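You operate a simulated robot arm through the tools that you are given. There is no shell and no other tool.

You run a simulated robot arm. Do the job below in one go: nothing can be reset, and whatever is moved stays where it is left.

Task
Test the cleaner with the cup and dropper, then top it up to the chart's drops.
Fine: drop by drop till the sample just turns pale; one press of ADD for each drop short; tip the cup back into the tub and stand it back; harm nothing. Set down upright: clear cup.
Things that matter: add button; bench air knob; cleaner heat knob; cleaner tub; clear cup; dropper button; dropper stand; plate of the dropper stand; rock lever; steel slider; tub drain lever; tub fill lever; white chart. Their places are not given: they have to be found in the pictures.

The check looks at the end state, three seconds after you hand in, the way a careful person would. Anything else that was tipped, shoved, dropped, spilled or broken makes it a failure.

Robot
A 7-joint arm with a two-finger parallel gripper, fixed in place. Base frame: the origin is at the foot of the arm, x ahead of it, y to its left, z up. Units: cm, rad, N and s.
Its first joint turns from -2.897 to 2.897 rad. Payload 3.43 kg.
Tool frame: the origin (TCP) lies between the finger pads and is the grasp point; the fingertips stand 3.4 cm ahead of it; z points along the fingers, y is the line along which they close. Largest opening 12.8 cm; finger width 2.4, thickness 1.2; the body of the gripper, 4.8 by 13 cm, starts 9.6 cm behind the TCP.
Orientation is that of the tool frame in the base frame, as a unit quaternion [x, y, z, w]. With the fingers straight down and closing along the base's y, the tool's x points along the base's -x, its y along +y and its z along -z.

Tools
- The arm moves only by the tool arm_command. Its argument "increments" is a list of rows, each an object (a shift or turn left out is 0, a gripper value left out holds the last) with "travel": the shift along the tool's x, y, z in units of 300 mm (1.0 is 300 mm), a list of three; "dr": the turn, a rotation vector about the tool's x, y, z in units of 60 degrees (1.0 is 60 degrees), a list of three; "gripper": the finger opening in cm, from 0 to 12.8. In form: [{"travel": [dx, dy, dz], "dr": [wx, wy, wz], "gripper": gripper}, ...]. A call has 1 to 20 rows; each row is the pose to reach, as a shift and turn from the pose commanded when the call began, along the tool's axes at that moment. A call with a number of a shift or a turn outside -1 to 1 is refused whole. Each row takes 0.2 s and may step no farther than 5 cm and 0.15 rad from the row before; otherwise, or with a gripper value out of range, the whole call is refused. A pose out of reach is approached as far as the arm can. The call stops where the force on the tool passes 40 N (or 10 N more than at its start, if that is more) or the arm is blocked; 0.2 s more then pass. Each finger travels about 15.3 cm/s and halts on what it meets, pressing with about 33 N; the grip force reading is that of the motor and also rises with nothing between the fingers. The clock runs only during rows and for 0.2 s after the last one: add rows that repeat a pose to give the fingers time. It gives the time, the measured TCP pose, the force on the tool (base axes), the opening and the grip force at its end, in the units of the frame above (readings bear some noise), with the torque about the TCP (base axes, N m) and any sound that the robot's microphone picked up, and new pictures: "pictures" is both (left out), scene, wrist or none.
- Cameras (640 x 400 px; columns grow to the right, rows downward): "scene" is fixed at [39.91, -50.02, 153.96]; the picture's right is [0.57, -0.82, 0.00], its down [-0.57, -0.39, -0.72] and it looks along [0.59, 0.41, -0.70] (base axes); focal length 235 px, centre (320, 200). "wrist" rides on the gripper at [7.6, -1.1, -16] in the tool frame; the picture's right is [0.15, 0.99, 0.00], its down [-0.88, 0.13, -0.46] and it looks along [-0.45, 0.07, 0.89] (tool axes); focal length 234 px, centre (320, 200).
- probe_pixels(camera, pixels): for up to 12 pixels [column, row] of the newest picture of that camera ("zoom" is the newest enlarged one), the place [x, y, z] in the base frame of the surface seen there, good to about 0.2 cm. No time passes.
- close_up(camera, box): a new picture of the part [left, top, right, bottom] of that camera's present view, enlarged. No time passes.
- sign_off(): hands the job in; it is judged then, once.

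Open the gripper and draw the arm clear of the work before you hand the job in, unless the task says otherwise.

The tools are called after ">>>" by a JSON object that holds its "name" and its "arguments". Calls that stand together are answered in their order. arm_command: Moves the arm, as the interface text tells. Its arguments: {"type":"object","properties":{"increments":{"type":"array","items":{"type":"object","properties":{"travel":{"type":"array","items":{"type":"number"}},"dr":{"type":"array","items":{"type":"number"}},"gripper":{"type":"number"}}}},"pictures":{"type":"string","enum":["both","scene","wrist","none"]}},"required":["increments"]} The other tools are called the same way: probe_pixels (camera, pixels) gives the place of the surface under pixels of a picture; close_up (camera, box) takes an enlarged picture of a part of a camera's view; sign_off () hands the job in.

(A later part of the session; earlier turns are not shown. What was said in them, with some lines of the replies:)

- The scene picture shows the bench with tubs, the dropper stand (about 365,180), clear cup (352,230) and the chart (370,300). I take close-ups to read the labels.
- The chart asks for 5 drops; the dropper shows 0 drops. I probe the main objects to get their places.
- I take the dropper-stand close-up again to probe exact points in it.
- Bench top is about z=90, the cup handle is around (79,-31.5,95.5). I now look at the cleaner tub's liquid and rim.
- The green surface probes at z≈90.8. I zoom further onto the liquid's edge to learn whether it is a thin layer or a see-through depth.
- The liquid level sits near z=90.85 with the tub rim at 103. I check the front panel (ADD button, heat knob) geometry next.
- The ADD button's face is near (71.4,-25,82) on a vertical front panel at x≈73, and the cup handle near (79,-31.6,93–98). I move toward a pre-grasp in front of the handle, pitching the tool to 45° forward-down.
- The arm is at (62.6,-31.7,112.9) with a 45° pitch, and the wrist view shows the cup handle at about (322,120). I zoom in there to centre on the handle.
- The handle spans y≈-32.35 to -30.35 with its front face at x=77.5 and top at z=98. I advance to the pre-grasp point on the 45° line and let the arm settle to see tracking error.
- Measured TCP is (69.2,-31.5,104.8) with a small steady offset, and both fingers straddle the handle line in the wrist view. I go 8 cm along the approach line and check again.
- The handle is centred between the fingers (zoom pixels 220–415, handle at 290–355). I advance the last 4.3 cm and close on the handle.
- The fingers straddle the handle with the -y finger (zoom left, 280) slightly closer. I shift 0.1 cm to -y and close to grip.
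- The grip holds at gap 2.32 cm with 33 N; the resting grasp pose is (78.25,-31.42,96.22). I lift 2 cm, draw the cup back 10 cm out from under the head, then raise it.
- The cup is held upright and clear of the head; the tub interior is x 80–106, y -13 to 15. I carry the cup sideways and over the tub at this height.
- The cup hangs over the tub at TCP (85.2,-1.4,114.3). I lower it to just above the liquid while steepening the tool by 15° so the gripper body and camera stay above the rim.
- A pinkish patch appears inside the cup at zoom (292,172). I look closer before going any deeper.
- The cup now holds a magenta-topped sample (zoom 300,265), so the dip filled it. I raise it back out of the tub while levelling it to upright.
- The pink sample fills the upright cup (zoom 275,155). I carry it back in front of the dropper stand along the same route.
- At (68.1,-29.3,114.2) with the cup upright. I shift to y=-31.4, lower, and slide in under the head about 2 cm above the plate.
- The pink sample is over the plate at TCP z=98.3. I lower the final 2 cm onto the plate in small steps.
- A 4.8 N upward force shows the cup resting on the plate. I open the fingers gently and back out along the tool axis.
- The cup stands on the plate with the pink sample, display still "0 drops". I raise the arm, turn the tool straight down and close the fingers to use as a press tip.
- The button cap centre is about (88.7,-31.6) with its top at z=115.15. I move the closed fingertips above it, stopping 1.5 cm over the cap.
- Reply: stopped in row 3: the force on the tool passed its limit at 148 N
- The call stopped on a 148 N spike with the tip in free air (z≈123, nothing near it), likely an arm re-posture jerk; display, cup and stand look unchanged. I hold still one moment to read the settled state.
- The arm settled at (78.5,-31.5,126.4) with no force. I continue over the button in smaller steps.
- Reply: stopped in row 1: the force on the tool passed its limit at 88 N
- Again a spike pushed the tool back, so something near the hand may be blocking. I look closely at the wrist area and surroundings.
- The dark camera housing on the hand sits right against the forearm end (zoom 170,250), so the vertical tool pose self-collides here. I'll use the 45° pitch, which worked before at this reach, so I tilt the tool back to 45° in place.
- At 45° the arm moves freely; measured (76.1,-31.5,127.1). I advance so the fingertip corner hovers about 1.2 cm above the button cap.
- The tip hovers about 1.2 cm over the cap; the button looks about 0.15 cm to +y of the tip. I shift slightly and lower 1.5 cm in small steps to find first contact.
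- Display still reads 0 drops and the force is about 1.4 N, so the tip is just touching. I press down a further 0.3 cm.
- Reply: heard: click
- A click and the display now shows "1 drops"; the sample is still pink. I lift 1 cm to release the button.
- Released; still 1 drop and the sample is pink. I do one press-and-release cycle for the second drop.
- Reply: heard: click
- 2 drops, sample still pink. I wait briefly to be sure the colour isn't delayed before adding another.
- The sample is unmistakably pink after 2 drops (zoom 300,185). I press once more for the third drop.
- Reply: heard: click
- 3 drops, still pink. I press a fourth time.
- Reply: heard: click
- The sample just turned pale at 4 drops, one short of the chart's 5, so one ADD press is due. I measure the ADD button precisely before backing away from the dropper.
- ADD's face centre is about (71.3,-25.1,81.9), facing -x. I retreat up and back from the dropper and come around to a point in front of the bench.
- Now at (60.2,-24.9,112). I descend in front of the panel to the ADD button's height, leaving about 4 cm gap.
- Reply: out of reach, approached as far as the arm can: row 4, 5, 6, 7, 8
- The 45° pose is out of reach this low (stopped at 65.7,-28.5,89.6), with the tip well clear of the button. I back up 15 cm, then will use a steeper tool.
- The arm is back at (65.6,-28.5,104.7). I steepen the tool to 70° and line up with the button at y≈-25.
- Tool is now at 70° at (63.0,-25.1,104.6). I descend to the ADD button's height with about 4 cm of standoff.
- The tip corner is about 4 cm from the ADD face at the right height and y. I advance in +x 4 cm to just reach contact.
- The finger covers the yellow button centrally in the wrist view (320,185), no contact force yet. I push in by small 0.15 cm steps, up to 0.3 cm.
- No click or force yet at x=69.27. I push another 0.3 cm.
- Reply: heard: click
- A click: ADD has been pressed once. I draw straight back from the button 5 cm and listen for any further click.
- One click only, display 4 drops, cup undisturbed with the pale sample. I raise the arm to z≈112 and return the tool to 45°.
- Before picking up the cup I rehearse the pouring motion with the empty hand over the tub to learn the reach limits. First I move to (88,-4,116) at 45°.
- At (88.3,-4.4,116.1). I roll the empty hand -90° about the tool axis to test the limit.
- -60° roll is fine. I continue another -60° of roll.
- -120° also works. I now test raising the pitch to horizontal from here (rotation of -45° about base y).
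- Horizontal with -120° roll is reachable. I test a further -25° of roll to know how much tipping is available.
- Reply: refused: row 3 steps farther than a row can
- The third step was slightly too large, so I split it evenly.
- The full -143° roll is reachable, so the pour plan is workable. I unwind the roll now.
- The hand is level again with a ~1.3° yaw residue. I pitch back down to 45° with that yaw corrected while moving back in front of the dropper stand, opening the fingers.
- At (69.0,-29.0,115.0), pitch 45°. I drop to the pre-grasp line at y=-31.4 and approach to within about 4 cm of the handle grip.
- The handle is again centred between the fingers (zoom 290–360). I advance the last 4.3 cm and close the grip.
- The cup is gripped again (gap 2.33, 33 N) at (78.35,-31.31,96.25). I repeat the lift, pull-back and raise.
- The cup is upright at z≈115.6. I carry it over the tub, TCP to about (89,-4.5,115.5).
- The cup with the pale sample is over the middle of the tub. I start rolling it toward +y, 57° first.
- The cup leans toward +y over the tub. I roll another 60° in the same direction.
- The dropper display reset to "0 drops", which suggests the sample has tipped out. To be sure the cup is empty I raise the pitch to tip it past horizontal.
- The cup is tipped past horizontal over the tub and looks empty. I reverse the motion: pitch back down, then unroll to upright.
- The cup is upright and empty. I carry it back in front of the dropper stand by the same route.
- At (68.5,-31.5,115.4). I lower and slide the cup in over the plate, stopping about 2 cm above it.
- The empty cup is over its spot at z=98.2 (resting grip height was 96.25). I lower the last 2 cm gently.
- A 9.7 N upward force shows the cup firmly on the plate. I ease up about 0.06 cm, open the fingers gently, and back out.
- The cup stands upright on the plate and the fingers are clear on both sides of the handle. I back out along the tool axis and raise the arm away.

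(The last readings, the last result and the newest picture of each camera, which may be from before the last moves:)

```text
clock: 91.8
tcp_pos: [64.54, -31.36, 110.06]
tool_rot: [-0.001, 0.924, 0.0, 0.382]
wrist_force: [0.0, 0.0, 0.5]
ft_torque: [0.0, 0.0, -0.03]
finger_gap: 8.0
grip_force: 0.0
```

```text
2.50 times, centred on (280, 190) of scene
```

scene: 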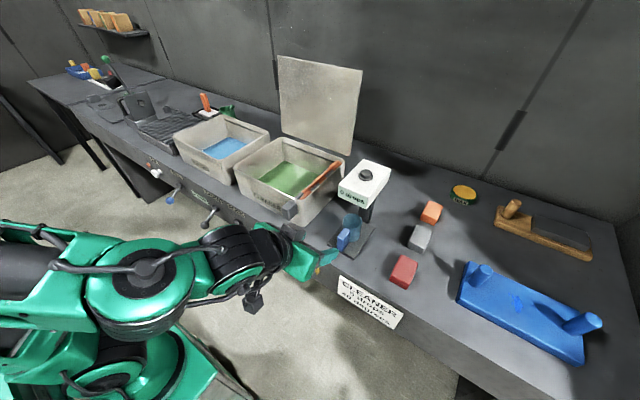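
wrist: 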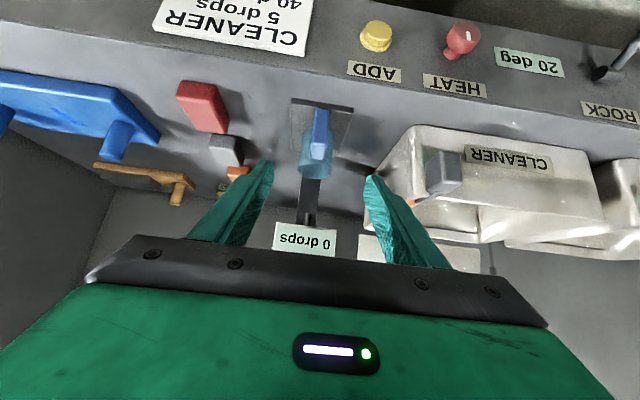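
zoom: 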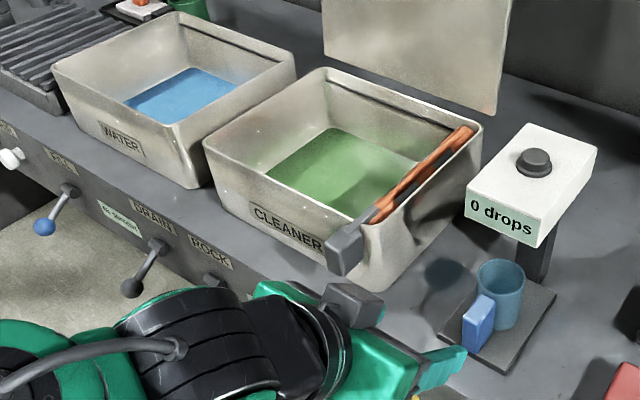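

The cup stands empty and upright on the plate, display at 0 drops, levers and knobs unchanged, heat still 20 deg. I raise the arm further clear before handing in.

>>> {"name": "arm_command", "arguments": {"increments": [{"travel": [-0.0884, 0, -0.0884]}, {"travel": [-0.1768, 0, -0.1768]}, {"travel": [-0.2652, 0, -0.2652]}, {"travel": [-0.3536, 0, -0.3536]}, {"travel": [-0.3536, 0, -0.3536]}]}}

>>> {"name": "close_up", "arguments": {"camera": "wrist", "box": [120, 0, 640, 260]}}

```text
clock: 93.0
tcp_pos: [64.69, -31.27, 124.95]
tool_rot: [-0.002, 0.924, 0.001, 0.381]
wrist_force: [0.1, 0.0, 0.2]
ft_torque: [-0.01, 0.0, -0.02]
finger_gap: 7.99
grip_force: 0.0
```

scene: 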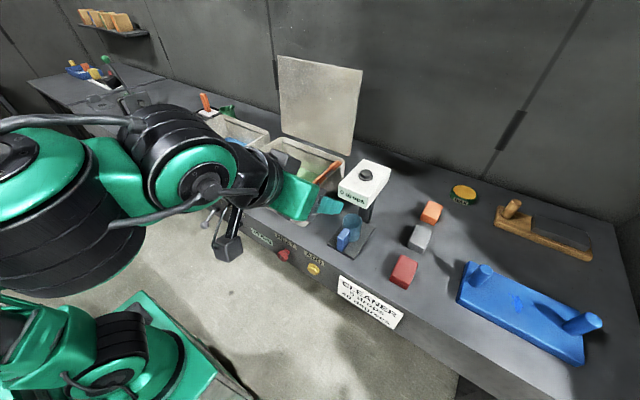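
wrist: 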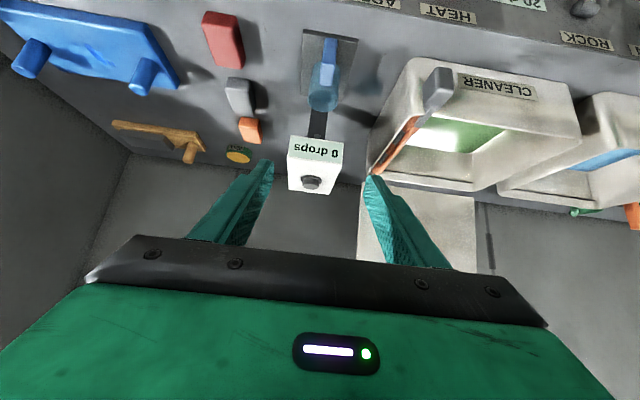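

```text
1.23 times, centred on (380, 130) of wrist
```

zoom: 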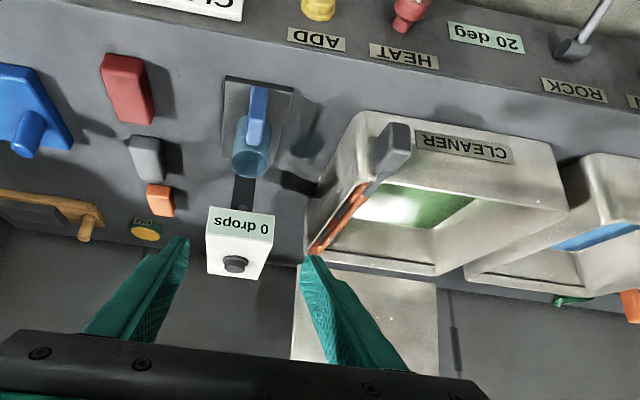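

The arm is clear, the gripper is open and the cup is back upright on the plate. The test took 4 drops, ADD was pressed once to reach the chart's 5, and the sample was tipped back into the tub, so I hand the job in.

>>> {"name": "sign_off", "arguments": {}}

```text
The job is handed in.
```

I tested the cleaner, topped it up to the chart's 5 drops, and handed the job in; I don't have the check's result.

- **Test:** I dipped the cup in the tub to take a pink sample. It just turned pale on the fourth press of the dropper.
- **Top-up:** The cleaner was one drop short, so I pressed ADD once and heard one click.
- **Cup:** I tipped the sample back into the tub, and the dropper display went back to 0 drops. The empty cup now stands upright on the dropper stand's plate.
- **Not touched:** The chart also says 40 degrees, but the tub reads 20. The job asked only for drops, so I left the heat knob as it was.

While moving over the dropper stand, the arm twice stopped on a force spike (148 N, then 88 N). The fingertips were in free air each time. It looked like the hand meeting the robot's own forearm, and the pictures afterwards showed nothing on the bench disturbed.
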